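You operate a simulated robot arm through the tools that you are given. There is no shell and no other tool. Be economical: measure what you need, move in short steps, check, and stop when the job is done.

You run a simulated two-armed robot. Do the job below in one go: nothing can be reset, and whatever is moved stays where it is left.

## Task
Swap the lantern's flat battery for the fullest one and switch it on.
Fine: hold the lantern for each step; the flat battery goes in the white stand.

The check looks at the end state, three seconds after you hand in, the way a careful person would. Anything else that was tipped, shoved, dropped, spilled or broken makes it a failure.

## Robot
Two 7-joint arms with two-finger parallel grippers on one trunk, on a base that drives. Base frame: it is fixed to the floor where the robot stands at the start and does not move with it; the origin is under the middle of the robot, x ahead of it, y to its left, z up; the surface under the hand at the start is at about z = 0.78. Units: m, degrees, N and s.
The left shoulder is at the start at [0.07, 0.134, 1.201], the right one opposite. With the tool pointing down near the work surface each hand reaches from about 0.1 to 0.62 m from the robot's upright axis, wherever it stands, measured 20 degrees to its own side. Places, roughly: battery well of the lantern [0.5, 0.2, 0.9]; pocket of the white stand [0.4, -0.4, 0.8]; red button of the lantern [0.4, 0.2, 0.9]. Payload 1.57 kg a hand.
Tool frame (each hand has its own): the origin (TCP) lies between the finger pads and is the grasp point; the fingertips stand 0.03 m ahead of it; z points along the fingers, y is the line along which they close. Largest opening 0.08 m; finger width 0.017, thickness 0.012; the body of the gripper, 0.04 by 0.082 m, starts 0.08 m behind the TCP.
Orientation is that of the tool frame in the base frame, as a unit quaternion [w, x, y, z]. With the fingers straight down and closing along the base's y, the tool's x points along the base's -x, its y along +y and its z along -z.

## Interface
- The arms move only by the tool play_rows. It takes "left_plan", "right_plan" or both (then of equal length, played together; a hand with none holds still); each is a list of rows, each a list of 6 numbers: the shift along the tool's x, y, z in m, then the turn, a rotation vector about the tool's x, y, z in degrees. In form: [[tx, ty, tz, ax, ay, az], ...]. A call has 1 to 8 rows; each row shifts and turns the commanded pose from where the row before left it, along the tool's axes as they then stand. "left_hand" and "right_hand" are, for a hand that has rows, the opening, from 0 (shut) to 1 (fully open), set as the call begins (left out, the last holds). Rows are played at 5 a second. More than 0.05 m and 8.6 degrees between two rows, or a gripper value outside its range, and nothing of the call is played. A pose out of reach is approached as far as the arm can. The call stops where the force on the tool passes 60 N (or 10 N more than at its start, if that is more) or the arm is blocked; 0.2 s more then pass. Each finger travels about 0.153 m/s and halts on what it meets, pressing with about 34 N; the grip force reading is that of the motor and also rises with nothing between the fingers. The clock runs only during rows and for 0.2 s after the last one: add rows that do not move to give the fingers time. It gives the time, the measured TCP pose, the force on the tool (base axes), the opening and the grip force at its end, in the units of the frame above (readings bear some noise), with the torque about the TCP (base axes, N m) and any sound that the robot's microphone picked up, and new pictures: "pictures" is both (left out), scene, wrist or none (wrist: the cameras of the hands that moved).
- Cameras (640 x 400 px; columns grow to the right, rows downward): "scene" is now at [0.1469, 0.0153, 1.4439]; the picture's right is [0.13, -0.99, 0.00], its down [-0.57, -0.07, -0.82] and it looks along [0.81, 0.10, -0.57] (base axes); focal length 224 px, centre (320, 200). "left" rides on the left gripper at [0.072, 0.007, -0.122] in its tool frame; the picture's right is [-0.09, 1.00, 0.00], its down [-0.84, -0.08, -0.54] and it looks along [-0.54, -0.05, 0.84] (tool axes); focal length 238 px, centre (320, 200). "right" rides on the right gripper at [0.072, -0.007, -0.122] in its tool frame; the picture's right is [0.09, 1.00, 0.00], its down [-0.84, 0.08, -0.54] and it looks along [-0.54, 0.05, 0.84] (tool axes); focal length 238 px, centre (320, 200). There is no depth. A picture from a camera that has moved, and an enlarged one, comes with that camera's place and axes in the base frame and with its lens. The place of the scene camera against the robot may be out by one fixed shift of up to 0.025 m in any direction.
- raise_lower(by): slides the trunk up (or, below 0, down) by that many m; the arms and the scene camera ride with it, the base frame stays. It gives what a move gives, with no picture.
- base_move(legs): drives the robot by 1 to 6 legs, each [ahead, left, turn to the left] in m, m and degrees, along the robot's own axes; the way and the turn of a leg run together, so that a leg with both is an arc; at most 1.5 m and 180 degrees a leg. The arms and the cameras ride along, it lands a little off, and it stops where it bumps. It gives what a move gives, and a new picture of the scene camera.
- head_to(pan, tilt): turns the head with the scene camera to pan (to the left, within 86 degrees either way) and tilt (down, from -29 to 69), counted from straight ahead of the robot. It gives what a move gives, and a new picture of the scene camera.
- close_up(camera, box): a new picture of the part [left, top, right, bottom] of that camera's present view, enlarged. It takes no simulated time.
- sign_off(): hands the job in; it is judged then, once.

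Work in short steps. Places have to be worked out from the pictures, the camera data and where the tool is seen: move nearer, look again, correct. Check each grasp and each placing, and mend what went wrong. You have 120 turns and 260 pictures in all, those below and enlarged ones among them. Open the grippers and draw the arms clear of the work before you hand the job in, unless the task says otherwise; then end with one line.

The tools are called after ">>>" as name(argument=value, ...) on one line, values as JSON. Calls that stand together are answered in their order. play_rows: Moves the arms, as the interface text tells. Its arguments: {"type":"object","properties":{"left_plan":{"type":"array","items":{"type":"array","items":{"type":"number"}}},"left_hand":{"type":"number"},"right_plan":{"type":"array","items":{"type":"array","items":{"type":"number"}}},"right_hand":{"type":"number"},"pictures":{"type":"string","enum":["both","scene","wrist","none"]}},"required":[]} The other tools are called the same way: raise_lower (by) slides the trunk up or down; base_move (legs) drives the base; head_to (pan, tilt) turns the head that bears the scene camera; close_up (camera, box) takes an enlarged picture of a part of a camera's view; sign_off () hands the job in.

At the start:

```text
clock: 0.0
left_tool_pos: [0.4308, 0.2132, 1.1872]
left_tool_rot: [0.0, 0.0, 1.0, 0.0]
left_wrist_force: [1.0, -0.2, 0.4]
left_wrist_torque: [0.01, -0.03, -0.01]
left_opening: 0.0798
left_grip_force: 0.0
right_tool_pos: [0.4113, -0.1061, 1.2887]
right_tool_rot: [0.0, 0.0, 1.0, 0.0]
right_wrist_force: [0.3, -0.3, -0.3]
right_wrist_torque: [0.02, -0.01, 0.01]
right_opening: 0.0804
right_grip_force: 0.2
trunk travel left (down, up): [-0.775, 0.165]
robot x, y, heading: [0.003, -0.0001, 0.0]
head pan, tilt: [7.3, 34.9]
```

scene: 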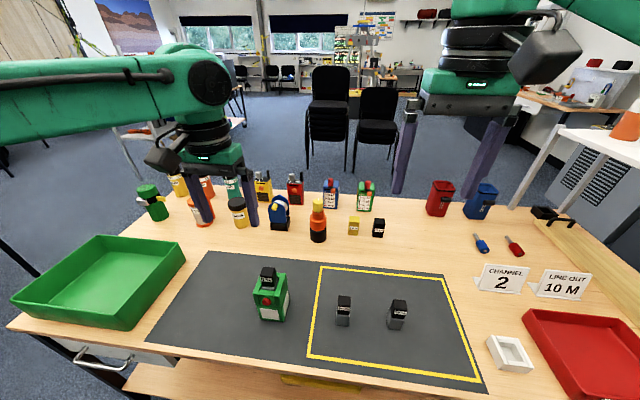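
right: 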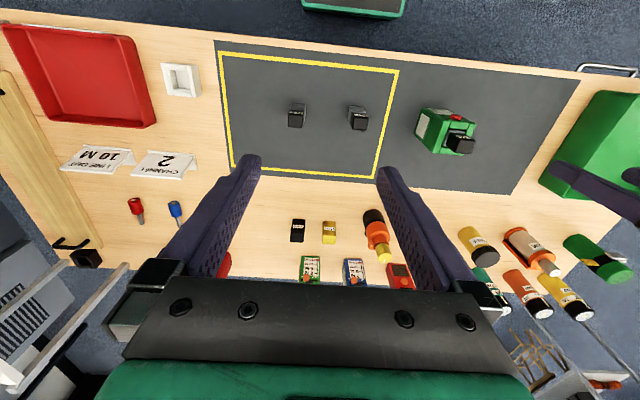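
left: 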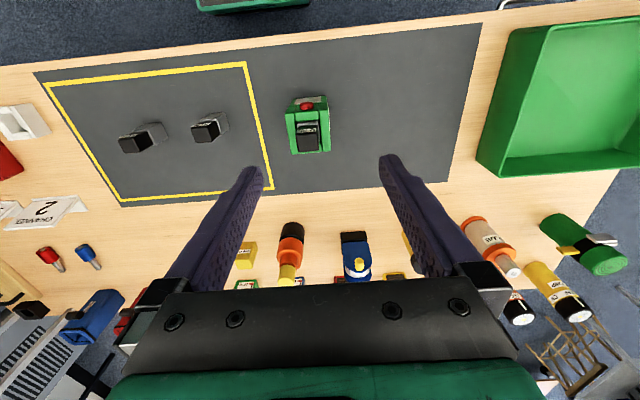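

I'll look closely at the lantern, the candidate batteries and the stand first.

>>> close_up(camera="scene", box=[240, 250, 440, 350])

>>> close_up(camera="left", box=[90, 70, 350, 180])

>>> close_up(camera="scene", box=[300, 170, 420, 245])

>>> close_up(camera="scene", box=[460, 310, 560, 390])

```text
3.20 times, centred on (340, 300) of scene
camera zoom: at [0.1469, 0.0153, 1.4439], right [0.13, -0.99, 0.0], down [-0.57, -0.07, -0.82], along [0.81, 0.1, -0.57], focal length 716 px, centre (256, -120)
```

zoom: 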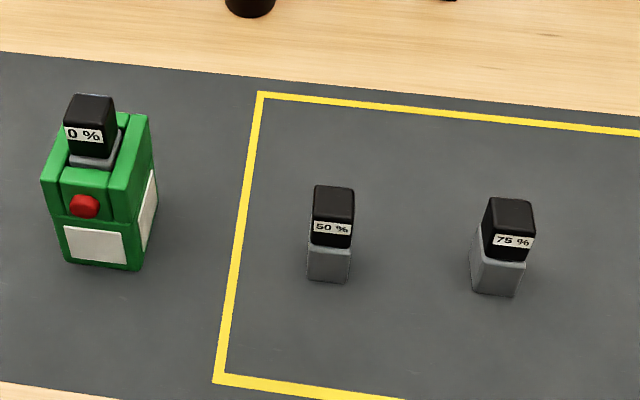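

```text
2.46 times, centred on (220, 125) of left
camera zoom: at [0.3583, 0.2194, 1.31], right [0.09, 1.0, 0.0], down [0.84, -0.08, 0.54], along [0.54, -0.05, -0.84], focal length 587 px, centre (566, 385)
```

zoom: 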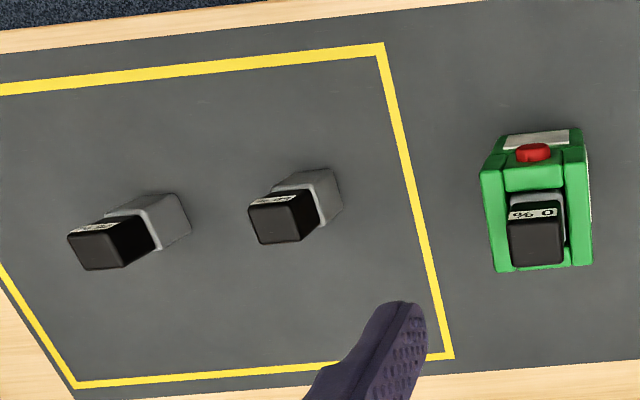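

```text
5.33 times, centred on (360, 208) of scene
camera zoom: at [0.1469, 0.0153, 1.4439], right [0.13, -0.99, 0.0], down [-0.57, -0.07, -0.82], along [0.81, 0.1, -0.57], focal length 1194 px, centre (107, 160)
```

zoom: 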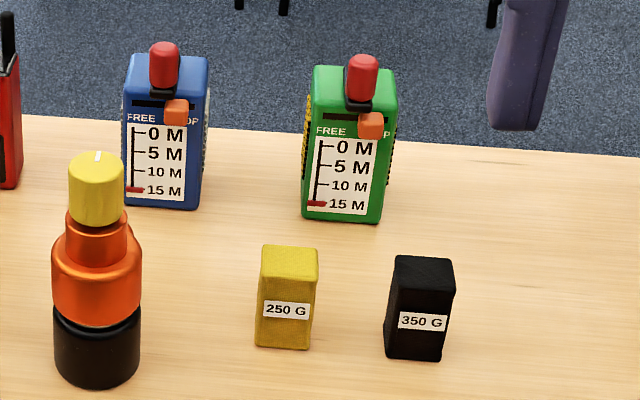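

```text
5.00 times, centred on (510, 350) of scene
camera zoom: at [0.1469, 0.0153, 1.4439], right [0.13, -0.99, 0.0], down [-0.57, -0.07, -0.82], along [0.81, 0.1, -0.57], focal length 1120 px, centre (-630, -550)
```

zoom: 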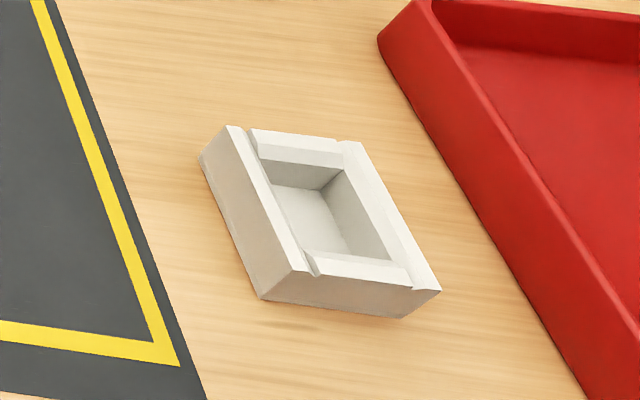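

The set is 0% (in the lantern), 50% and 75%, so 75% is the one to fit. I'll drive about 8 cm left so both the lantern and the stand are in the right arm's reach.

>>> base_move(legs=[[0, 0.08, 0]])

```text
clock: 1.1
left_tool_pos: [0.43, 0.2863, 1.1875]
left_tool_rot: [0.0, 0.0, 1.0, 0.003]
left_wrist_force: [0.3, -0.7, 0.4]
left_wrist_torque: [0.05, 0.01, 0.0]
left_opening: 0.0798
left_grip_force: 0.0
right_tool_pos: [0.4106, -0.0325, 1.2883]
right_tool_rot: [0.0, 0.001, 1.0, 0.003]
right_wrist_force: [-0.6, 0.0, 0.0]
right_wrist_torque: [0.04, -0.02, -0.01]
right_opening: 0.08
right_grip_force: 0.0
trunk travel left (down, up): [-0.775, 0.165]
robot x, y, heading: [0.0007, 0.0809, -0.2]
head pan, tilt: [7.3, 34.9]
camera scene: at [0.1468, 0.0876, 1.4439], right [0.13, -0.99, 0.0], down [-0.57, -0.07, -0.82], along [0.81, 0.11, -0.57], focal length 224 px, centre (320, 200)
```

scene: 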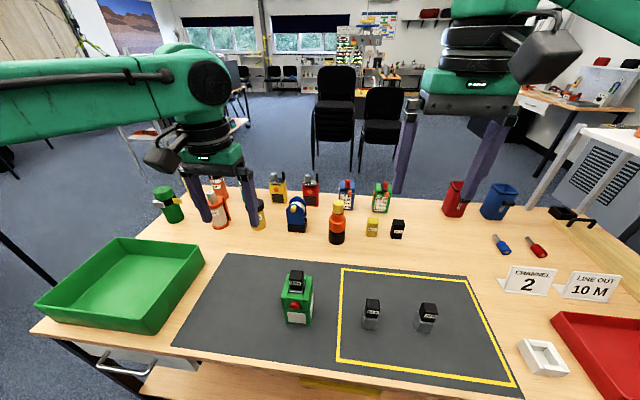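

Base landed well. I'll now begin turning the left hand for a side grip (off to the left) and lower the right hand to survey the lantern with its wrist camera.

>>> play_rows(left_plan=[[0, 0.05, 0, 0, 0, -8.5], [0, 0.05, 0, 0, 0, -8.5], [0, 0, 0, 0, 0, -8.5], [0, 0, 0, 0, 0, -8.5], [0, 0, 0, 0, 0, -8.5], [0, 0, 0, 0, 0, -8.5], [0, 0, 0, 0, 0, -8.5], [0, 0, 0, 0, 0, -8.5]], right_plan=[[0, 0.015, 0.025, 0, 0, 0], [0, 0.015, 0.025, 0, 0, 0], [0, 0.015, 0.025, 0, 0, 0], [0, 0.015, 0.025, 0, 0, 0], [0, 0.015, 0.025, 0, 0, 0], [0, 0.015, 0.025, 0, 0, 0], [0, 0.015, 0.025, 0, 0, 0], [0, 0.015, 0.025, 0, 0, 0]])

```text
clock: 2.9
left_tool_pos: [0.4217, 0.3905, 1.1881]
left_tool_rot: [0.0, -0.56, 0.828, -0.001]
left_wrist_force: [-0.9, -0.4, -0.2]
left_wrist_torque: [0.0, 0.0, -0.01]
left_opening: 0.0801
left_grip_force: 0.1
right_tool_pos: [0.4121, 0.094, 1.088]
right_tool_rot: [0.0, 0.001, 1.0, 0.0]
right_wrist_force: [-0.3, -0.1, 0.2]
right_wrist_torque: [0.0, -0.01, -0.04]
right_opening: 0.0799
right_grip_force: 0.1
trunk travel left (down, up): [-0.775, 0.165]
robot x, y, heading: [-0.0008, 0.0784, 0.2]
head pan, tilt: [7.3, 34.9]
camera scene: at [0.1473, 0.0947, 1.4438], right [0.13, -0.99, 0.0], down [-0.57, -0.07, -0.82], along [0.81, 0.1, -0.57], focal length 224 px, centre (320, 200)
camera right: at [0.339, 0.088, 1.2103], right [-0.09, 1.0, 0.0], down [0.84, 0.08, 0.54], along [0.54, 0.05, -0.84], focal length 238 px, centre (320, 200)
camera left: at [0.3897, 0.3266, 1.3099], right [-0.89, 0.46, 0.0], down [0.38, 0.75, 0.54], along [0.25, 0.48, -0.84], focal length 238 px, centre (320, 200)
```

scene: 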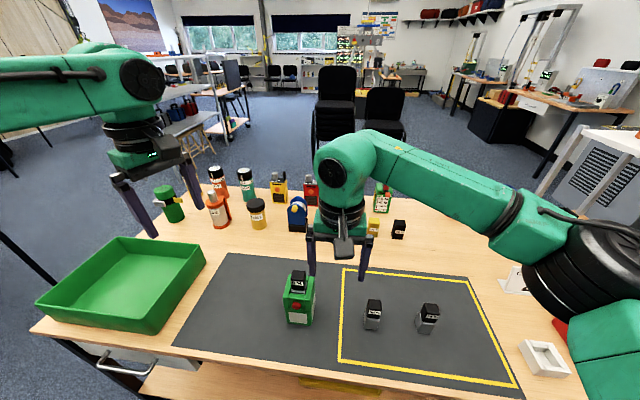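
right: 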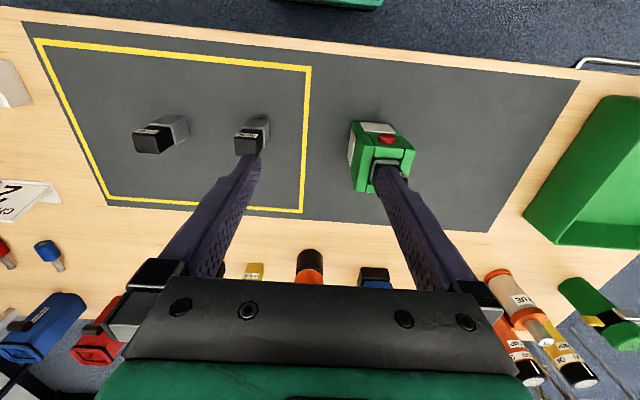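
left: 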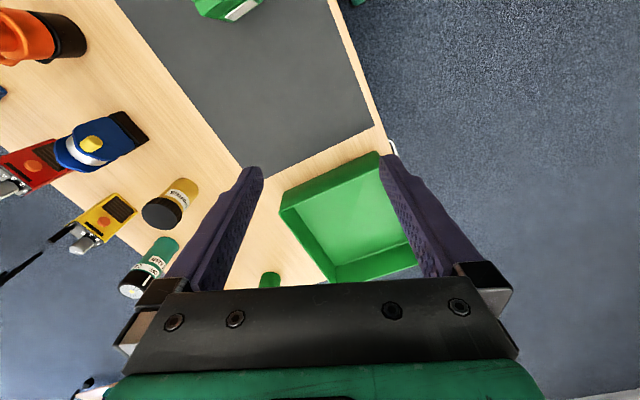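

The right finger hides the lantern; I'll centre the right hand on it at y≈0.19 and finish the left hand's yaw, then start pitching it.

>>> play_rows(left_plan=[[0, 0, 0, 0, 0, -7.3], [0, 0, 0, 0, 0, -7.3], [0, 0, 0, 0, 0, -7.3], [0, 0, 0, 0, 8.5, 0], [0, 0, 0, 0, 8.5, 0], [0, 0, 0, 0, 8.5, 0], [0, 0, 0, 0, 8.5, 0], [0, 0, 0, 0, 8.5, 0]], right_plan=[[0, 0.025, 0, 0, 0, 0], [0, 0.025, 0, 0, 0, 0], [0, 0.025, 0, 0, 0, 0], [0, 0.02, 0, 0, 0, 0], [0, 0, 0.02, 0, 0, 0], [0, 0, 0.02, 0, 0, 0], [0, 0, 0, 0, 0, 0], [0, 0, 0, 0, 0, 0]])

>>> close_up(camera="right", box=[220, 60, 420, 185])

```text
clock: 4.7
left_tool_pos: [0.4234, 0.3916, 1.1871]
left_tool_rot: [-0.257, -0.658, 0.66, -0.256]
left_wrist_force: [-0.6, -0.8, 0.2]
left_wrist_torque: [-0.03, -0.01, -0.01]
left_opening: 0.0798
left_grip_force: 0.1
right_tool_pos: [0.4108, 0.1875, 1.0486]
right_tool_rot: [0.0, 0.001, 1.0, 0.0]
right_wrist_force: [-0.7, 0.1, 0.0]
right_wrist_torque: [-0.05, 0.03, 0.01]
right_opening: 0.0799
right_grip_force: 0.1
trunk travel left (down, up): [-0.775, 0.165]
robot x, y, heading: [0.0003, 0.0788, 0.0]
head pan, tilt: [7.3, 34.9]
camera scene: at [0.1473, 0.0952, 1.4438], right [0.13, -0.99, 0.0], down [-0.57, -0.07, -0.82], along [0.81, 0.1, -0.57], focal length 224 px, centre (320, 200)
camera right: at [0.3383, 0.182, 1.1702], right [-0.09, 1.0, 0.0], down [0.84, 0.08, 0.54], along [0.54, 0.05, -0.84], focal length 238 px, centre (320, 200)
camera left: at [0.4171, 0.4216, 1.3261], right [-1.0, 0.07, -0.06], down [0.08, 0.98, -0.17], along [0.05, -0.17, -0.98], focal length 238 px, centre (320, 200)
```

scene: 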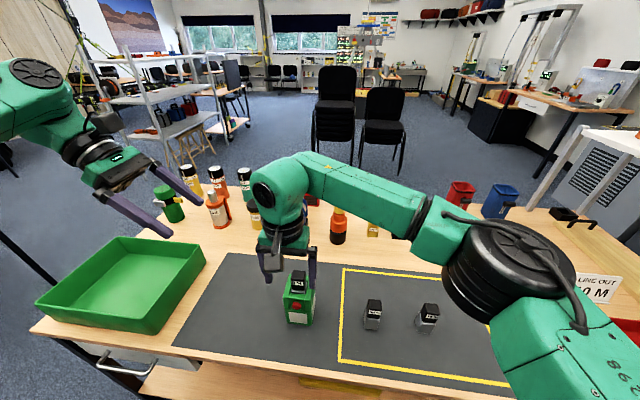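
right: 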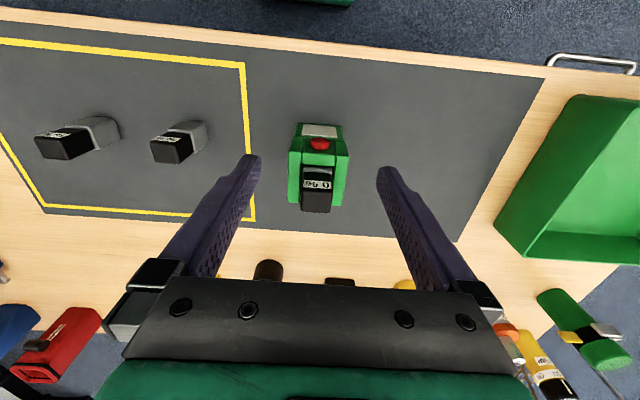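
left: 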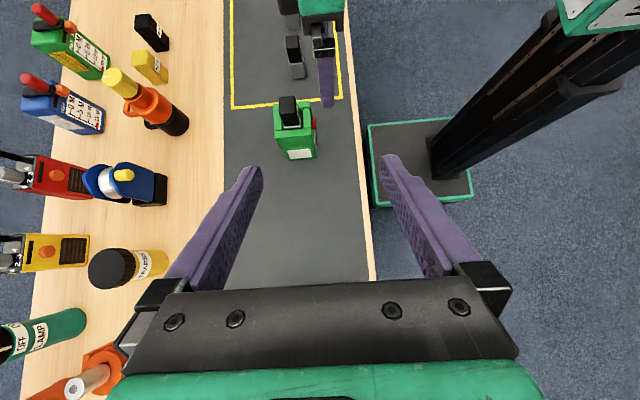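

```text
3.20 times, centred on (320, 122) of right
camera zoom: at [0.3383, 0.182, 1.1702], right [-0.09, 1.0, 0.0], down [0.84, 0.08, 0.54], along [0.54, 0.05, -0.84], focal length 763 px, centre (320, 448)
```

zoom: 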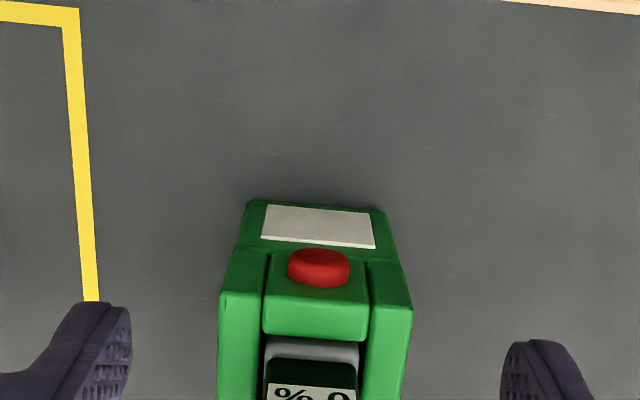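

Good views from both wrists; I'll enlarge them to get dimensions.

>>> close_up(camera="left", box=[240, 80, 350, 180])

>>> close_up(camera="right", box=[270, 110, 370, 220])

>>> close_up(camera="right", box=[20, 90, 240, 200])

```text
4.00 times, centred on (295, 130) of left
camera zoom: at [0.4171, 0.4216, 1.3261], right [-1.0, 0.07, -0.06], down [0.08, 0.98, -0.17], along [0.05, -0.17, -0.98], focal length 953 px, centre (420, 480)
```

zoom: 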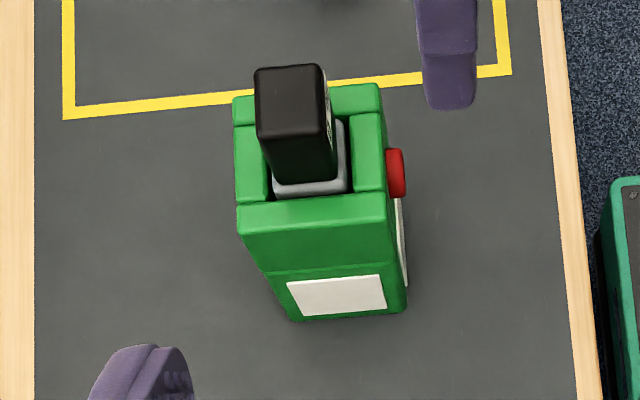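

```text
3.64 times, centred on (320, 165) of right
camera zoom: at [0.3383, 0.182, 1.1702], right [-0.09, 1.0, 0.0], down [0.84, 0.08, 0.54], along [0.54, 0.05, -0.84], focal length 867 px, centre (320, 327)
```

zoom: 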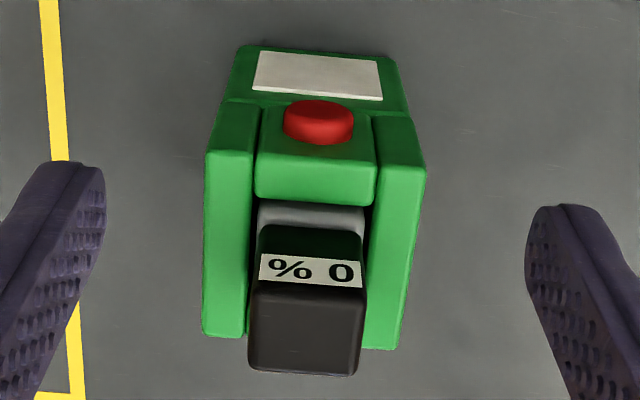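

```text
2.91 times, centred on (130, 145) of right
camera zoom: at [0.3383, 0.182, 1.1702], right [-0.09, 1.0, 0.0], down [0.84, 0.08, 0.54], along [0.54, 0.05, -0.84], focal length 693 px, centre (873, 360)
```

zoom: 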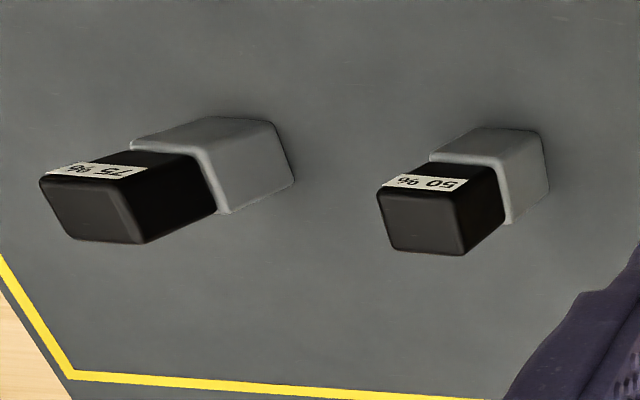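

Lantern estimates: x 0.445–0.517, y 0.156–0.223, top z≈0.909, battery cap centre ≈(0.482, 0.188) top ≈0.954, button at (0.435, 0.19, 0.88). Next: left hand to a side-grip stand-off (pitched 60° from vertical), right hand moves over toward the 75% battery.

>>> play_rows(left_plan=[[0, 0, 0, 0, 8.5, 0], [0, 0, 0, 0, 8.5, 0], [-0.03, -0.009, 0.036, 0, 0, 0], [-0.03, -0.009, 0.036, 0, 0, 0], [-0.03, -0.009, 0.036, 0, 0, 0], [-0.03, -0.009, 0.036, 0, 0, 0], [-0.03, -0.009, 0.036, 0, 0, 0], [-0.03, -0.012, 0.03, 0, 0, 0]], right_plan=[[0, -0.03, 0.0, 0, 0, 0], [0, -0.03, 0, 0, 0, 0], [0, -0.03, 0, 0, 0, 0], [0, -0.03, 0, 0, 0, 0], [0, -0.03, 0, 0, 0, 0], [0, -0.03, 0, 0, 0, 0], [0, -0.03, 0, 0, 0, 0], [0, -0.03, 0, 0, 0, 0]])

>>> close_up(camera="left", box=[220, 40, 420, 180])

>>> close_up(camera="right", box=[230, 60, 430, 200])

```text
clock: 6.5
left_tool_pos: [0.4267, 0.2971, 0.9689]
left_tool_rot: [-0.35, -0.614, 0.616, -0.35]
left_wrist_force: [-0.8, -0.1, 0.1]
left_wrist_torque: [0.03, 0.03, -0.01]
left_opening: 0.08
left_grip_force: 0.1
left hand out of reach, approached as far as the arm can: row 7, 8
right_tool_pos: [0.4111, -0.0547, 1.0492]
right_tool_rot: [0.0, 0.0, 1.0, 0.0]
right_wrist_force: [-0.7, 0.0, 0.2]
right_wrist_torque: [0.01, 0.04, 0.01]
right_opening: 0.0803
right_grip_force: 0.0
trunk travel left (down, up): [-0.775, 0.165]
robot x, y, heading: [-0.0003, 0.0802, -0.1]
head pan, tilt: [7.3, 34.9]
camera scene: at [0.1457, 0.0924, 1.444], right [0.13, -0.99, 0.0], down [-0.57, -0.07, -0.82], along [0.81, 0.1, -0.57], focal length 224 px, centre (320, 200)
camera right: at [0.3378, -0.0597, 1.172], right [-0.09, 1.0, 0.0], down [0.84, 0.08, 0.54], along [0.54, 0.05, -0.84], focal length 238 px, centre (320, 200)
camera left: at [0.4205, 0.3647, 1.0924], right [-1.0, 0.05, -0.08], down [0.08, 0.89, -0.44], along [0.05, -0.45, -0.89], focal length 238 px, centre (320, 200)
```

scene: 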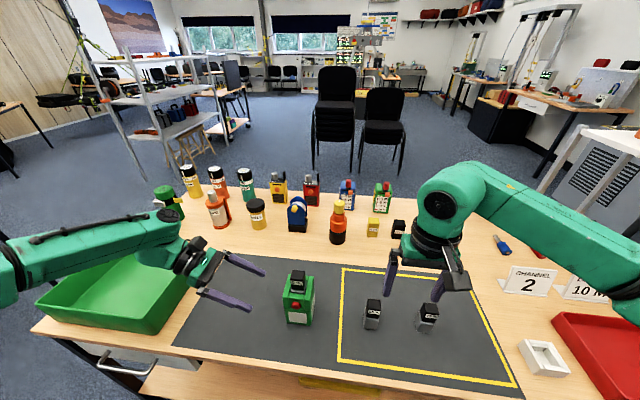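
right: 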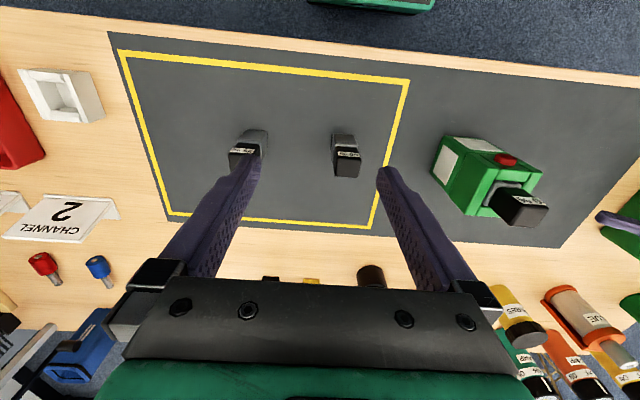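
left: 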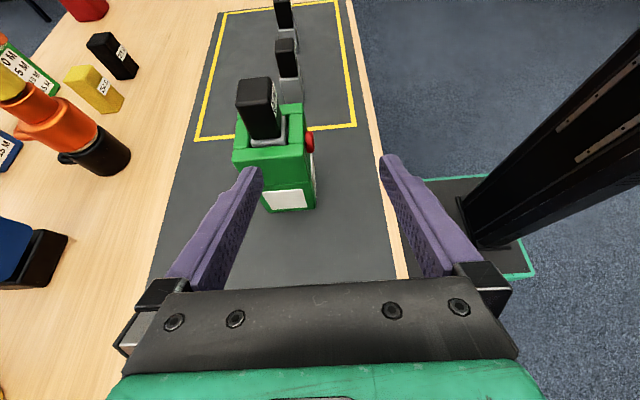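

```text
2.86 times, centred on (320, 110) of left
camera zoom: at [0.4205, 0.3647, 1.0924], right [-1.0, 0.05, -0.08], down [0.08, 0.89, -0.44], along [0.05, -0.45, -0.89], focal length 681 px, centre (320, 457)
```

zoom: 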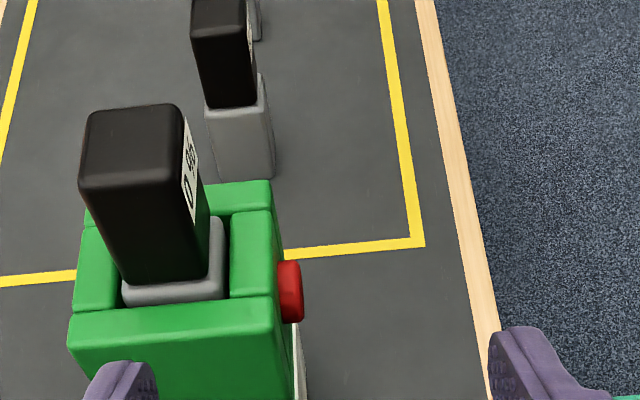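

```text
2.86 times, centred on (330, 130) of right
camera zoom: at [0.3378, -0.0597, 1.172], right [-0.09, 1.0, 0.0], down [0.84, 0.08, 0.54], along [0.54, 0.05, -0.84], focal length 681 px, centre (291, 400)
```

zoom: 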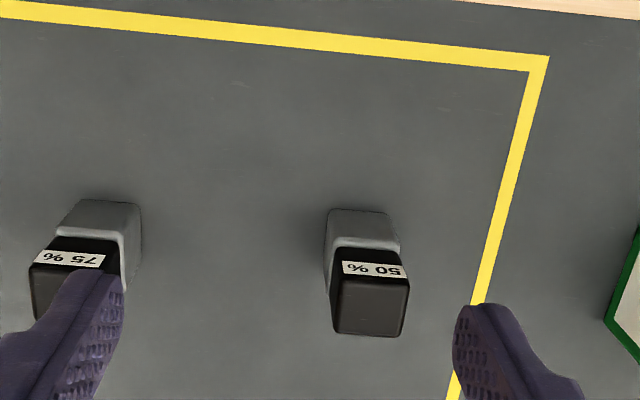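

The left arm runs out of reach in this attitude (wrist bend so far outward). I'll drive another 12 cm left so the lantern is nearer the left arm's inner side, then try again.

>>> base_move(legs=[[0, 0.12, 0]])

```text
clock: 7.7
left_tool_pos: [0.4274, 0.4165, 0.969]
left_tool_rot: [-0.349, -0.615, 0.615, -0.35]
left_wrist_force: [0.5, -0.3, -0.3]
left_wrist_torque: [0.02, 0.01, 0.03]
left_opening: 0.08
left_grip_force: 0.0
right_tool_pos: [0.4129, 0.0655, 1.0492]
right_tool_rot: [0.0, 0.002, 1.0, 0.001]
right_wrist_force: [0.9, 0.2, 0.5]
right_wrist_torque: [0.01, 0.02, 0.01]
right_opening: 0.0801
right_grip_force: 0.1
trunk travel left (down, up): [-0.775, 0.165]
robot x, y, heading: [-0.0003, 0.1975, 0.3]
head pan, tilt: [7.3, 34.9]
camera scene: at [0.1467, 0.2104, 1.4439], right [0.13, -0.99, 0.0], down [-0.57, -0.07, -0.82], along [0.81, 0.11, -0.57], focal length 224 px, centre (320, 200)
```

scene: 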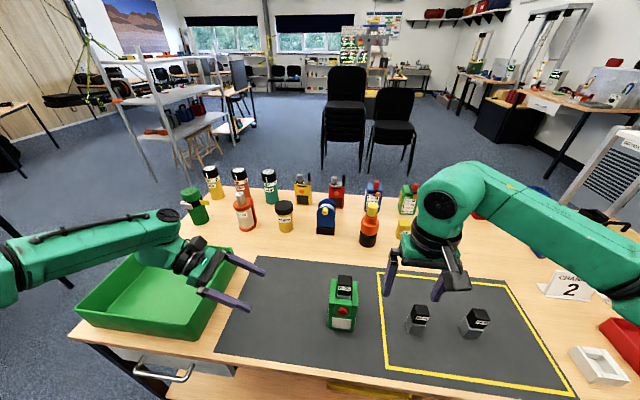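

Moving the left hand inward in small steps toward the stand-off (0.48, 0.304, 0.89).

>>> play_rows(left_plan=[[-0.003, -0.0, 0.034, 0, 0, 0], [-0.003, -0.0, 0.034, 0, 0, 0], [0, 0, 0.034, 0, 0, 0], [0, 0, 0, 0, 0, 0]], pictures="wrist")

```text
clock: 8.7
left_tool_pos: [0.3967, 0.3367, 0.9416]
left_tool_rot: [-0.348, -0.615, 0.615, -0.35]
left_wrist_force: [0.4, 0.3, 0.4]
left_wrist_torque: [0.0, 0.0, 0.04]
left_opening: 0.0798
left_grip_force: 0.1
left hand out of reach, approached as far as the arm can: row 1, 2, 3
right_tool_pos: [0.4119, 0.0662, 1.0488]
right_tool_rot: [0.001, 0.0, 1.0, 0.001]
right_wrist_force: [-1.0, -0.3, -0.1]
right_wrist_torque: [0.01, 0.03, 0.0]
right_opening: 0.0799
right_grip_force: 0.2
trunk travel left (down, up): [-0.775, 0.165]
robot x, y, heading: [0.0038, 0.1976, -0.0]
head pan, tilt: [7.3, 34.9]
camera left: at [0.3893, 0.4048, 1.0667], right [-1.0, 0.05, -0.08], down [0.08, 0.89, -0.44], along [0.05, -0.44, -0.89], focal length 238 px, centre (320, 200)
```

left: 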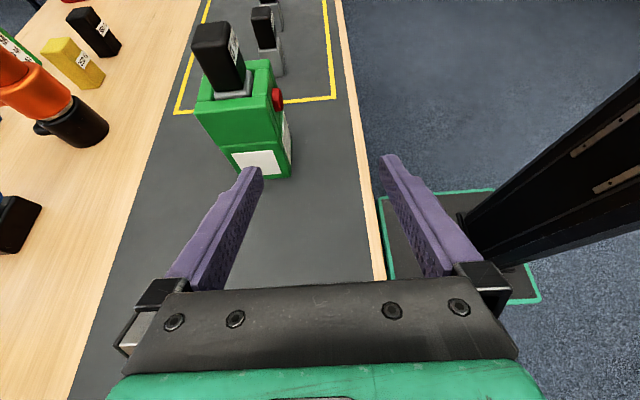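

Bringing the hand inward only shortened its x reach, so the wrist bend is limiting. I'll ease the pitch back to ~43° from vertical and test reach toward the stand-off.

>>> play_rows(left_plan=[[0, 0, 0, 0, -8.5, 0], [0, 0, 0, 0, -8.5, 0], [0.01, -0.03, 0, 0, 0, 0], [0.01, -0.03, 0, 0, 0, 0], [0, -0.03, 0, 0, 0, 0], [0, 0, 0, 0, 0, 0]], pictures="wrist")

```text
clock: 10.1
left_tool_pos: [0.4855, 0.3241, 0.9564]
left_tool_rot: [-0.255, -0.659, 0.66, -0.255]
left_wrist_force: [0.0, -0.9, -0.6]
left_wrist_torque: [0.01, 0.01, -0.02]
left_opening: 0.0801
left_grip_force: 0.1
right_tool_pos: [0.4128, 0.0672, 1.0506]
right_tool_rot: [0.0, 0.0, 1.0, 0.0]
right_wrist_force: [-0.4, 1.3, -0.5]
right_wrist_torque: [-0.04, -0.02, 0.0]
right_opening: 0.08
right_grip_force: 0.0
trunk travel left (down, up): [-0.775, 0.165]
robot x, y, heading: [-0.0019, 0.1949, -0.1]
head pan, tilt: [7.3, 34.9]
camera left: at [0.4804, 0.3522, 1.0954], right [-1.0, 0.07, -0.06], down [0.08, 0.98, -0.16], along [0.05, -0.17, -0.98], focal length 238 px, centre (320, 200)
```

left: 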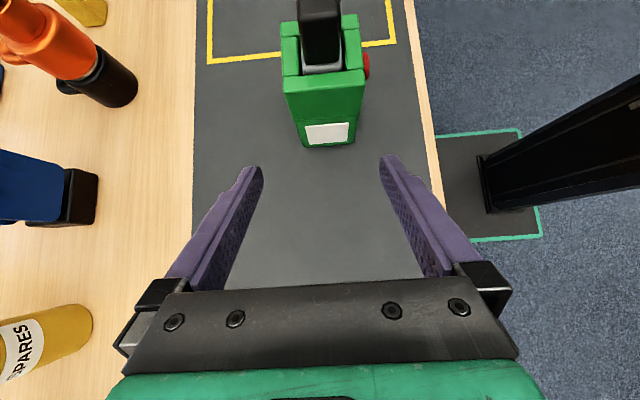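

That attitude reaches. I'll enlarge this view to centre the fingers precisely on the lantern's x.

>>> close_up(camera="left", box=[240, 0, 420, 180])

```text
2.22 times, centred on (330, 90) of left
camera zoom: at [0.4804, 0.3522, 1.0954], right [-1.0, 0.07, -0.06], down [0.08, 0.98, -0.16], along [0.05, -0.17, -0.98], focal length 530 px, centre (298, 444)
```

zoom: 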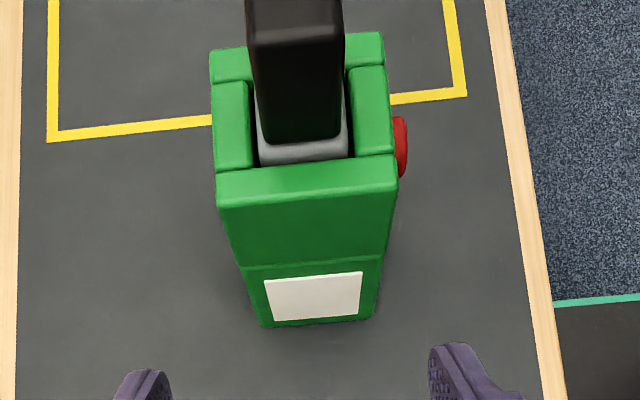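

Lantern centre x≈0.480, so the approach is straight along the tool axis with a 5 mm sideways trim. Advancing 0.10 m first.

>>> play_rows(left_plan=[[0, 0.0055, 0.025, 0, 0, 0], [0, 0, 0.025, 0, 0, 0], [0, 0, 0.025, 0, 0, 0], [0, 0, 0.025, 0, 0, 0], [0, 0, 0, 0, 0, 0]], pictures="both")

>>> close_up(camera="left", box=[220, 60, 420, 220])

```text
clock: 11.3
left_tool_pos: [0.456, 0.2619, 0.9108]
left_tool_rot: [-0.254, -0.659, 0.661, -0.255]
left_wrist_force: [-0.2, 0.0, 0.0]
left_wrist_torque: [0.02, 0.02, -0.04]
left_opening: 0.0801
left_grip_force: 0.0
left hand out of reach, approached as far as the arm can: row 2, 3, 4
right_tool_pos: [0.4119, 0.0668, 1.0482]
right_tool_rot: [0.0, 0.0, 1.0, 0.0]
right_wrist_force: [0.1, -0.3, 0.4]
right_wrist_torque: [0.03, 0.0, -0.02]
right_opening: 0.0801
right_grip_force: 0.0
trunk travel left (down, up): [-0.775, 0.165]
robot x, y, heading: [-0.001, 0.1995, 0.3]
head pan, tilt: [7.3, 34.9]
camera scene: at [0.1469, 0.2127, 1.4439], right [0.13, -0.99, 0.0], down [-0.57, -0.07, -0.82], along [0.81, 0.11, -0.57], focal length 224 px, centre (320, 200)
camera left: at [0.4492, 0.2899, 1.0506], right [-1.0, 0.07, -0.06], down [0.08, 0.98, -0.16], along [0.05, -0.16, -0.99], focal length 238 px, centre (320, 200)
```

scene: 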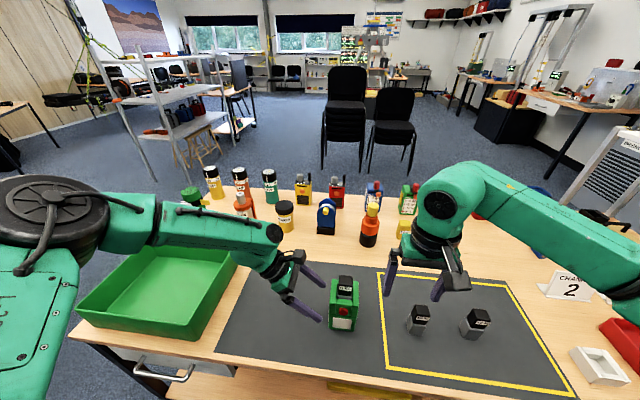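
left: 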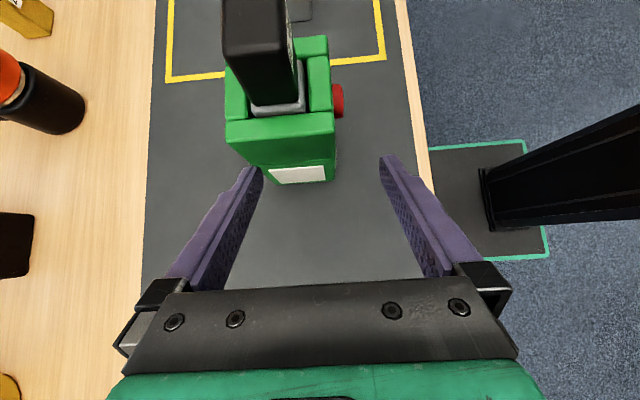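

```text
2.50 times, centred on (320, 140) of left
camera zoom: at [0.4492, 0.2899, 1.0506], right [-1.0, 0.07, -0.06], down [0.08, 0.98, -0.16], along [0.05, -0.16, -0.99], focal length 596 px, centre (320, 350)
```

zoom: 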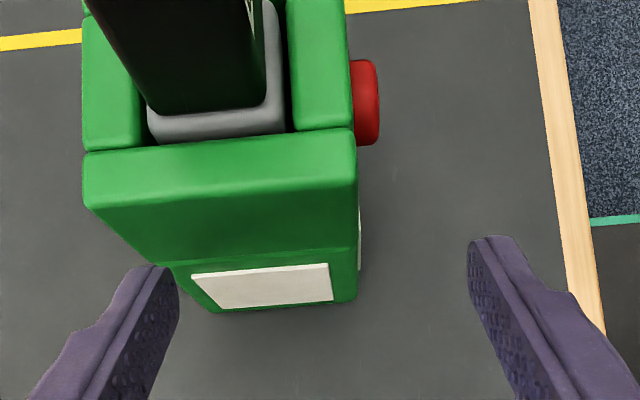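

Same limit appears as the hand goes lower; higher was comfortable relative to the shoulder. I'll raise both hands and then lower the trunk by 0.15 m.

>>> play_rows(left_plan=[[0, 0, -0.04, 0, 0, 0], [0.02, 0, -0.04, 0, 0, 0], [0.03, 0, -0.03, 0, 0, 0], [0.03, 0, -0.03, 0, 0, 0], [0.03, 0, -0.02, 0, 0, 0]], right_plan=[[0, 0, -0.04, 0, 0, 0], [0, 0, -0.04, 0, 0, 0], [0, 0, -0.04, 0, 0, 0], [0, 0, -0.04, 0, 0, 0], [0, 0, 0, 0, 0, 0]], pictures="none")

>>> raise_lower(by=-0.15)

```text
clock: 12.5
left_tool_pos: [0.455, 0.2881, 1.1031]
left_tool_rot: [0.255, 0.66, -0.659, 0.255]
left_wrist_force: [-0.3, -0.2, -0.7]
left_wrist_torque: [0.03, -0.01, 0.01]
left_opening: 0.0797
left_grip_force: 0.1
right_tool_pos: [0.4132, 0.0671, 1.2103]
right_tool_rot: [0.0, -0.001, 1.0, 0.0]
right_wrist_force: [-0.5, -0.4, 0.6]
right_wrist_torque: [-0.02, -0.02, 0.01]
right_opening: 0.0801
right_grip_force: 0.0
trunk travel left (down, up): [-0.775, 0.165]
robot x, y, heading: [0.0023, 0.1957, -0.2]
head pan, tilt: [7.3, 34.9]
```

```text
clock: 14.2
left_tool_pos: [0.4568, 0.2871, 0.9516]
left_tool_rot: [-0.256, -0.659, 0.66, -0.255]
left_wrist_force: [0.7, -0.4, -0.5]
left_wrist_torque: [-0.01, 0.0, -0.03]
left_opening: 0.0799
left_grip_force: 0.1
right_tool_pos: [0.4135, 0.0677, 1.06]
right_tool_rot: [0.0, 0.0, 1.0, 0.0]
right_wrist_force: [-0.2, 1.0, 0.2]
right_wrist_torque: [0.0, -0.01, -0.02]
right_opening: 0.0802
right_grip_force: 0.0
trunk travel left (down, up): [-0.625, 0.315]
robot x, y, heading: [0.0032, 0.1965, -0.1]
head pan, tilt: [7.3, 34.9]
```

Now retry: trim x to 0.480 and move to a stand-off 8 cm short of the grip.

>>> play_rows(left_plan=[[-0.012, -0.012, 0.01, 0, 0, 0], [-0.012, -0.012, 0.01, 0, 0, 0], [0, 0, 0.018, 0, 0, 0], [0, 0, 0.018, 0, 0, 0], [0, 0, 0, 0, 0, 0]], pictures="wrist")

>>> close_up(camera="left", box=[220, 60, 420, 220])

```text
clock: 15.4
left_tool_pos: [0.4792, 0.2691, 0.8956]
left_tool_rot: [0.254, 0.66, -0.659, 0.256]
left_wrist_force: [0.4, -0.7, -1.5]
left_wrist_torque: [0.01, 0.01, 0.01]
left_opening: 0.08
left_grip_force: 0.0
right_tool_pos: [0.4131, 0.068, 1.0591]
right_tool_rot: [0.0, 0.001, 1.0, 0.0]
right_wrist_force: [0.6, -0.1, 0.4]
right_wrist_torque: [-0.02, -0.02, 0.02]
right_opening: 0.0801
right_grip_force: 0.1
trunk travel left (down, up): [-0.625, 0.315]
robot x, y, heading: [-0.0007, 0.1975, 0.0]
head pan, tilt: [7.3, 34.9]
camera left: at [0.4737, 0.2976, 1.034], right [-1.0, 0.07, -0.06], down [0.08, 0.98, -0.16], along [0.05, -0.17, -0.98], focal length 238 px, centre (320, 200)
```

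left: 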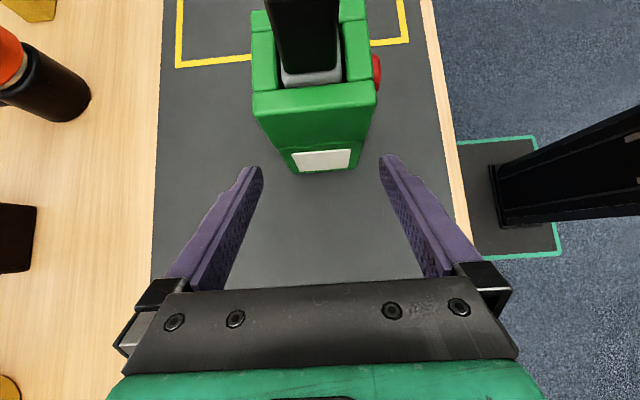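

```text
2.50 times, centred on (320, 140) of left
camera zoom: at [0.4737, 0.2976, 1.034], right [-1.0, 0.07, -0.06], down [0.08, 0.98, -0.16], along [0.05, -0.17, -0.98], focal length 596 px, centre (320, 350)
```

zoom: 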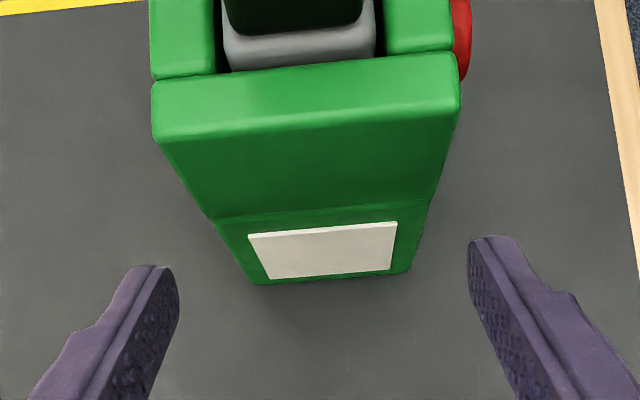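

x is aligned within about 1 mm. Advancing the last 8 cm with the hand open.

>>> play_rows(left_plan=[[0, 0, 0.02, 0, 0, 0], [0, 0, 0.02, 0, 0, 0], [0, 0, 0.02, 0, 0, 0], [0, 0, 0.02, 0, 0, 0], [0, 0, 0, 0, 0, 0]], pictures="both")

>>> close_up(camera="left", box=[220, 60, 420, 220])

```text
clock: 16.6
left_tool_pos: [0.4798, 0.2157, 0.8374]
left_tool_rot: [-0.254, -0.659, 0.66, -0.255]
left_wrist_force: [0.2, -0.1, -0.1]
left_wrist_torque: [0.0, 0.01, 0.04]
left_opening: 0.0801
left_grip_force: 0.1
right_tool_pos: [0.414, 0.0688, 1.0591]
right_tool_rot: [-0.001, 0.0, 1.0, 0.001]
right_wrist_force: [0.5, 0.7, 0.5]
right_wrist_torque: [-0.01, 0.0, -0.03]
right_opening: 0.0805
right_grip_force: 0.0
trunk travel left (down, up): [-0.625, 0.315]
robot x, y, heading: [-0.0011, 0.1949, -0.2]
head pan, tilt: [7.3, 34.9]
camera scene: at [0.1465, 0.2127, 1.2939], right [0.13, -0.99, 0.0], down [-0.57, -0.07, -0.82], along [0.81, 0.11, -0.57], focal length 224 px, centre (320, 200)
camera left: at [0.4737, 0.2435, 0.9755], right [-1.0, 0.07, -0.06], down [0.08, 0.98, -0.16], along [0.05, -0.17, -0.98], focal length 238 px, centre (320, 200)
```

scene: 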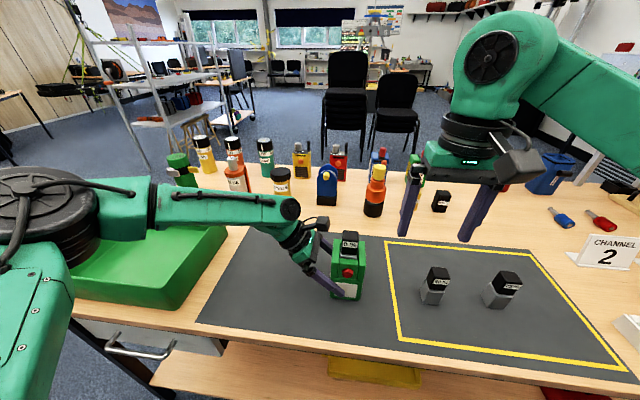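
left: 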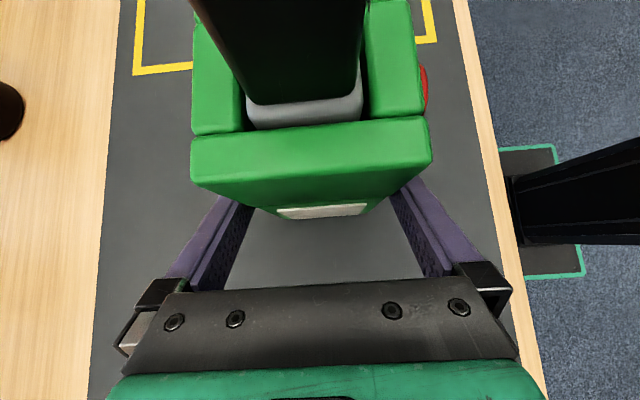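

```text
2.50 times, centred on (320, 140) of left
camera zoom: at [0.4737, 0.2435, 0.9755], right [-1.0, 0.07, -0.06], down [0.08, 0.98, -0.16], along [0.05, -0.17, -0.98], focal length 596 px, centre (320, 350)
```

zoom: 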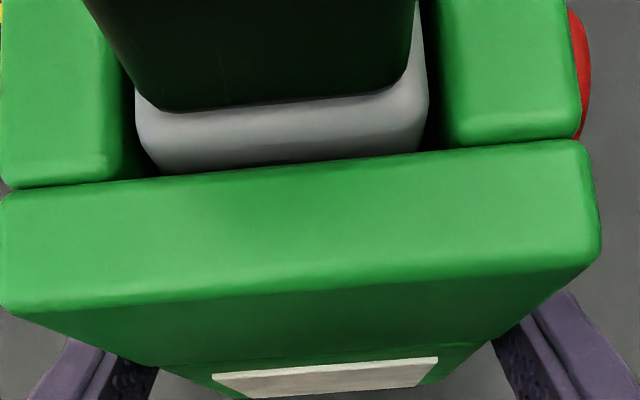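

Both fingers straddle the lantern without contact (forces ~0). Advance 4 mm and close gently in place.

>>> play_rows(left_plan=[[0, 0, 0.004, 0, 0, 0], [0, 0, 0, 0, 0, 0]], pictures="none")

>>> play_rows(left_plan=[[0, 0, 0, 0, 0, 0], [0, 0, 0, 0, 0, 0], [0, 0, 0, 0, 0, 0]], left_hand=0, pictures="both")

>>> close_up(camera="scene", box=[280, 210, 400, 310])

```text
clock: 17.2
left_tool_pos: [0.4805, 0.2142, 0.8326]
left_tool_rot: [0.254, 0.66, -0.659, 0.256]
left_wrist_force: [0.6, -0.7, 0.6]
left_wrist_torque: [-0.01, -0.01, -0.01]
left_opening: 0.0799
left_grip_force: 0.0
right_tool_pos: [0.414, 0.0682, 1.0592]
right_tool_rot: [0.0, 0.0, 1.0, 0.0]
right_wrist_force: [0.0, -0.2, -0.1]
right_wrist_torque: [-0.02, -0.01, -0.01]
right_opening: 0.0802
right_grip_force: 0.0
trunk travel left (down, up): [-0.625, 0.315]
robot x, y, heading: [0.0022, 0.1989, -0.1]
head pan, tilt: [7.3, 34.9]
```

```text
clock: 18.0
left_tool_pos: [0.4801, 0.213, 0.8331]
left_tool_rot: [-0.255, -0.659, 0.66, -0.255]
left_wrist_force: [-0.7, -1.0, -0.4]
left_wrist_torque: [-0.07, 0.2, -0.02]
left_opening: 0.0717
left_grip_force: 34.1
right_tool_pos: [0.4128, 0.0682, 1.0596]
right_tool_rot: [0.001, 0.0, 1.0, 0.0]
right_wrist_force: [0.5, 0.5, 0.1]
right_wrist_torque: [0.0, 0.04, 0.01]
right_opening: 0.0798
right_grip_force: 0.1
trunk travel left (down, up): [-0.625, 0.315]
robot x, y, heading: [-0.0026, 0.1957, -0.1]
head pan, tilt: [7.3, 34.9]
camera scene: at [0.1465, 0.2123, 1.2939], right [0.13, -0.99, 0.0], down [-0.57, -0.07, -0.82], along [0.81, 0.11, -0.57], focal length 224 px, centre (320, 200)
camera left: at [0.474, 0.2408, 0.9722], right [-1.0, 0.07, -0.06], down [0.08, 0.98, -0.16], along [0.05, -0.17, -0.98], focal length 238 px, centre (320, 200)
```

scene: 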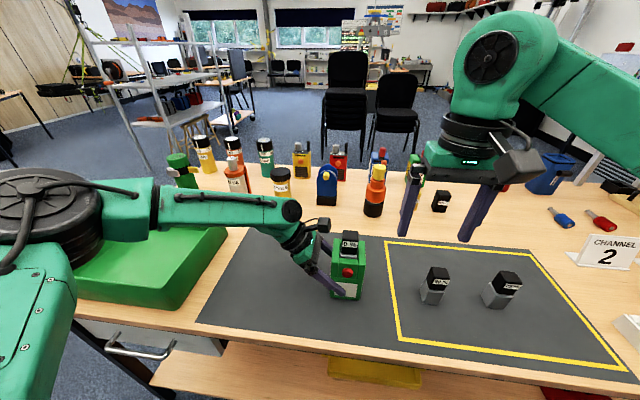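
left: 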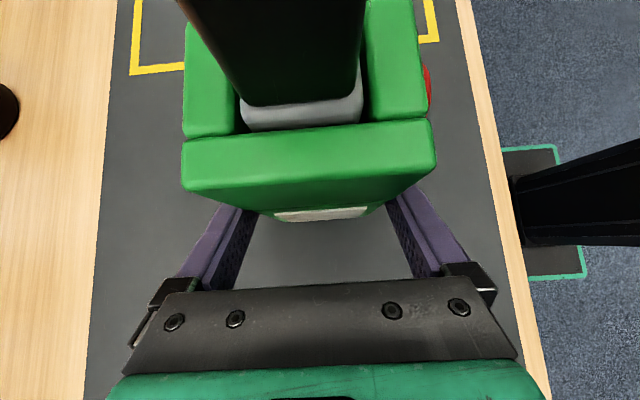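

```text
4.00 times, centred on (340, 260) of scene
camera zoom: at [0.1465, 0.2123, 1.2939], right [0.13, -0.99, 0.0], down [-0.57, -0.07, -0.82], along [0.81, 0.11, -0.57], focal length 896 px, centre (240, -40)
```

zoom: 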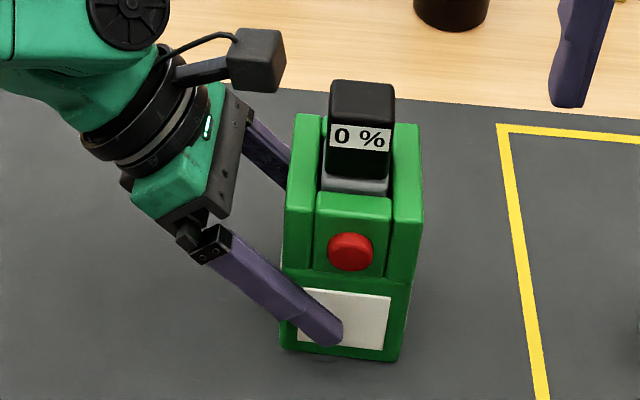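

Lantern held firmly (opening 0.0717, grip 34 N) and undisturbed. Now I'll turn the right hand −90° about its axis so it closes along x, keeping clear of the left camera.

>>> play_rows(right_plan=[[0, 0, 0, 0, 0, -8.5], [0, 0, 0, 0, 0, -8.5], [0, 0, 0, 0, 0, -8.5], [0, 0, 0, 0, 0, -8.5], [0, 0, 0, 0, 0, -8.5], [0, 0, 0, 0, 0, -8.5], [0, 0, 0, 0, 0, -8.5], [0, 0, 0, 0, 0, -8.5]], right_hand=0.7, pictures="none")

>>> play_rows(right_plan=[[0, 0, 0, 0, 0, -7.33], [0, 0, 0, 0, 0, -7.33], [0, 0, 0, 0, 0, -7.33], [0, -0.035, 0, 0, 0, 0], [0, -0.033, 0, 0, 0, 0], [0, 0, 0, 0, 0, 0]], pictures="both")

```text
clock: 19.8
left_tool_pos: [0.4804, 0.2124, 0.8327]
left_tool_rot: [-0.255, -0.659, 0.66, -0.256]
left_wrist_force: [-1.2, 1.9, 1.4]
left_wrist_torque: [0.14, 0.24, 0.01]
left_opening: 0.0717
left_grip_force: 33.9
right_tool_pos: [0.3173, 0.1324, 1.0264]
right_tool_rot: [0.0, -0.559, 0.829, 0.0]
right_wrist_force: [0.4, 0.2, 0.1]
right_wrist_torque: [-0.02, 0.0, 0.03]
right_opening: 0.0559
right_grip_force: 0.1
right hand out of reach, approached as far as the arm can: row 5, 6, 7, 8
trunk travel left (down, up): [-0.625, 0.315]
robot x, y, heading: [-0.0017, 0.1963, -0.2]
head pan, tilt: [7.3, 34.9]
```

```text
clock: 21.2
left_tool_pos: [0.4809, 0.2123, 0.8327]
left_tool_rot: [-0.255, -0.659, 0.66, -0.255]
left_wrist_force: [0.2, -0.6, 0.3]
left_wrist_torque: [0.1, 0.2, -0.06]
left_opening: 0.0718
left_grip_force: 34.6
right_tool_pos: [0.2468, 0.1779, 1.0057]
right_tool_rot: [0.0, -0.707, 0.708, 0.0]
right_wrist_force: [0.5, 0.6, 0.2]
right_wrist_torque: [0.0, -0.04, 0.02]
right_opening: 0.0558
right_grip_force: 0.1
right hand out of reach, approached as far as the arm can: row 1, 2, 3, 4, 5
trunk travel left (down, up): [-0.625, 0.315]
robot x, y, heading: [-0.0022, 0.1998, -0.2]
head pan, tilt: [7.3, 34.9]
camera scene: at [0.1467, 0.2125, 1.2939], right [0.13, -0.99, 0.0], down [-0.57, -0.07, -0.82], along [0.81, 0.11, -0.57], focal length 224 px, centre (320, 200)
camera right: at [0.2512, 0.1073, 1.1277], right [-1.0, -0.09, 0.0], down [-0.08, 0.84, 0.54], along [-0.05, 0.54, -0.84], focal length 238 px, centre (320, 200)
```

scene: 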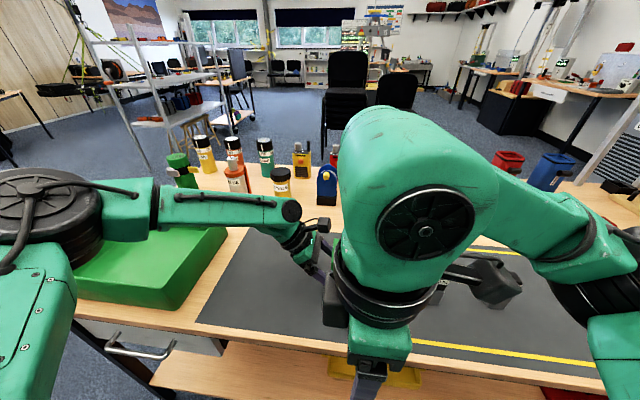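
right: 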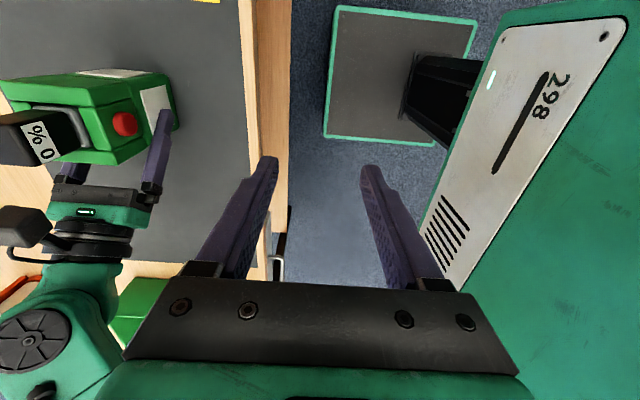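

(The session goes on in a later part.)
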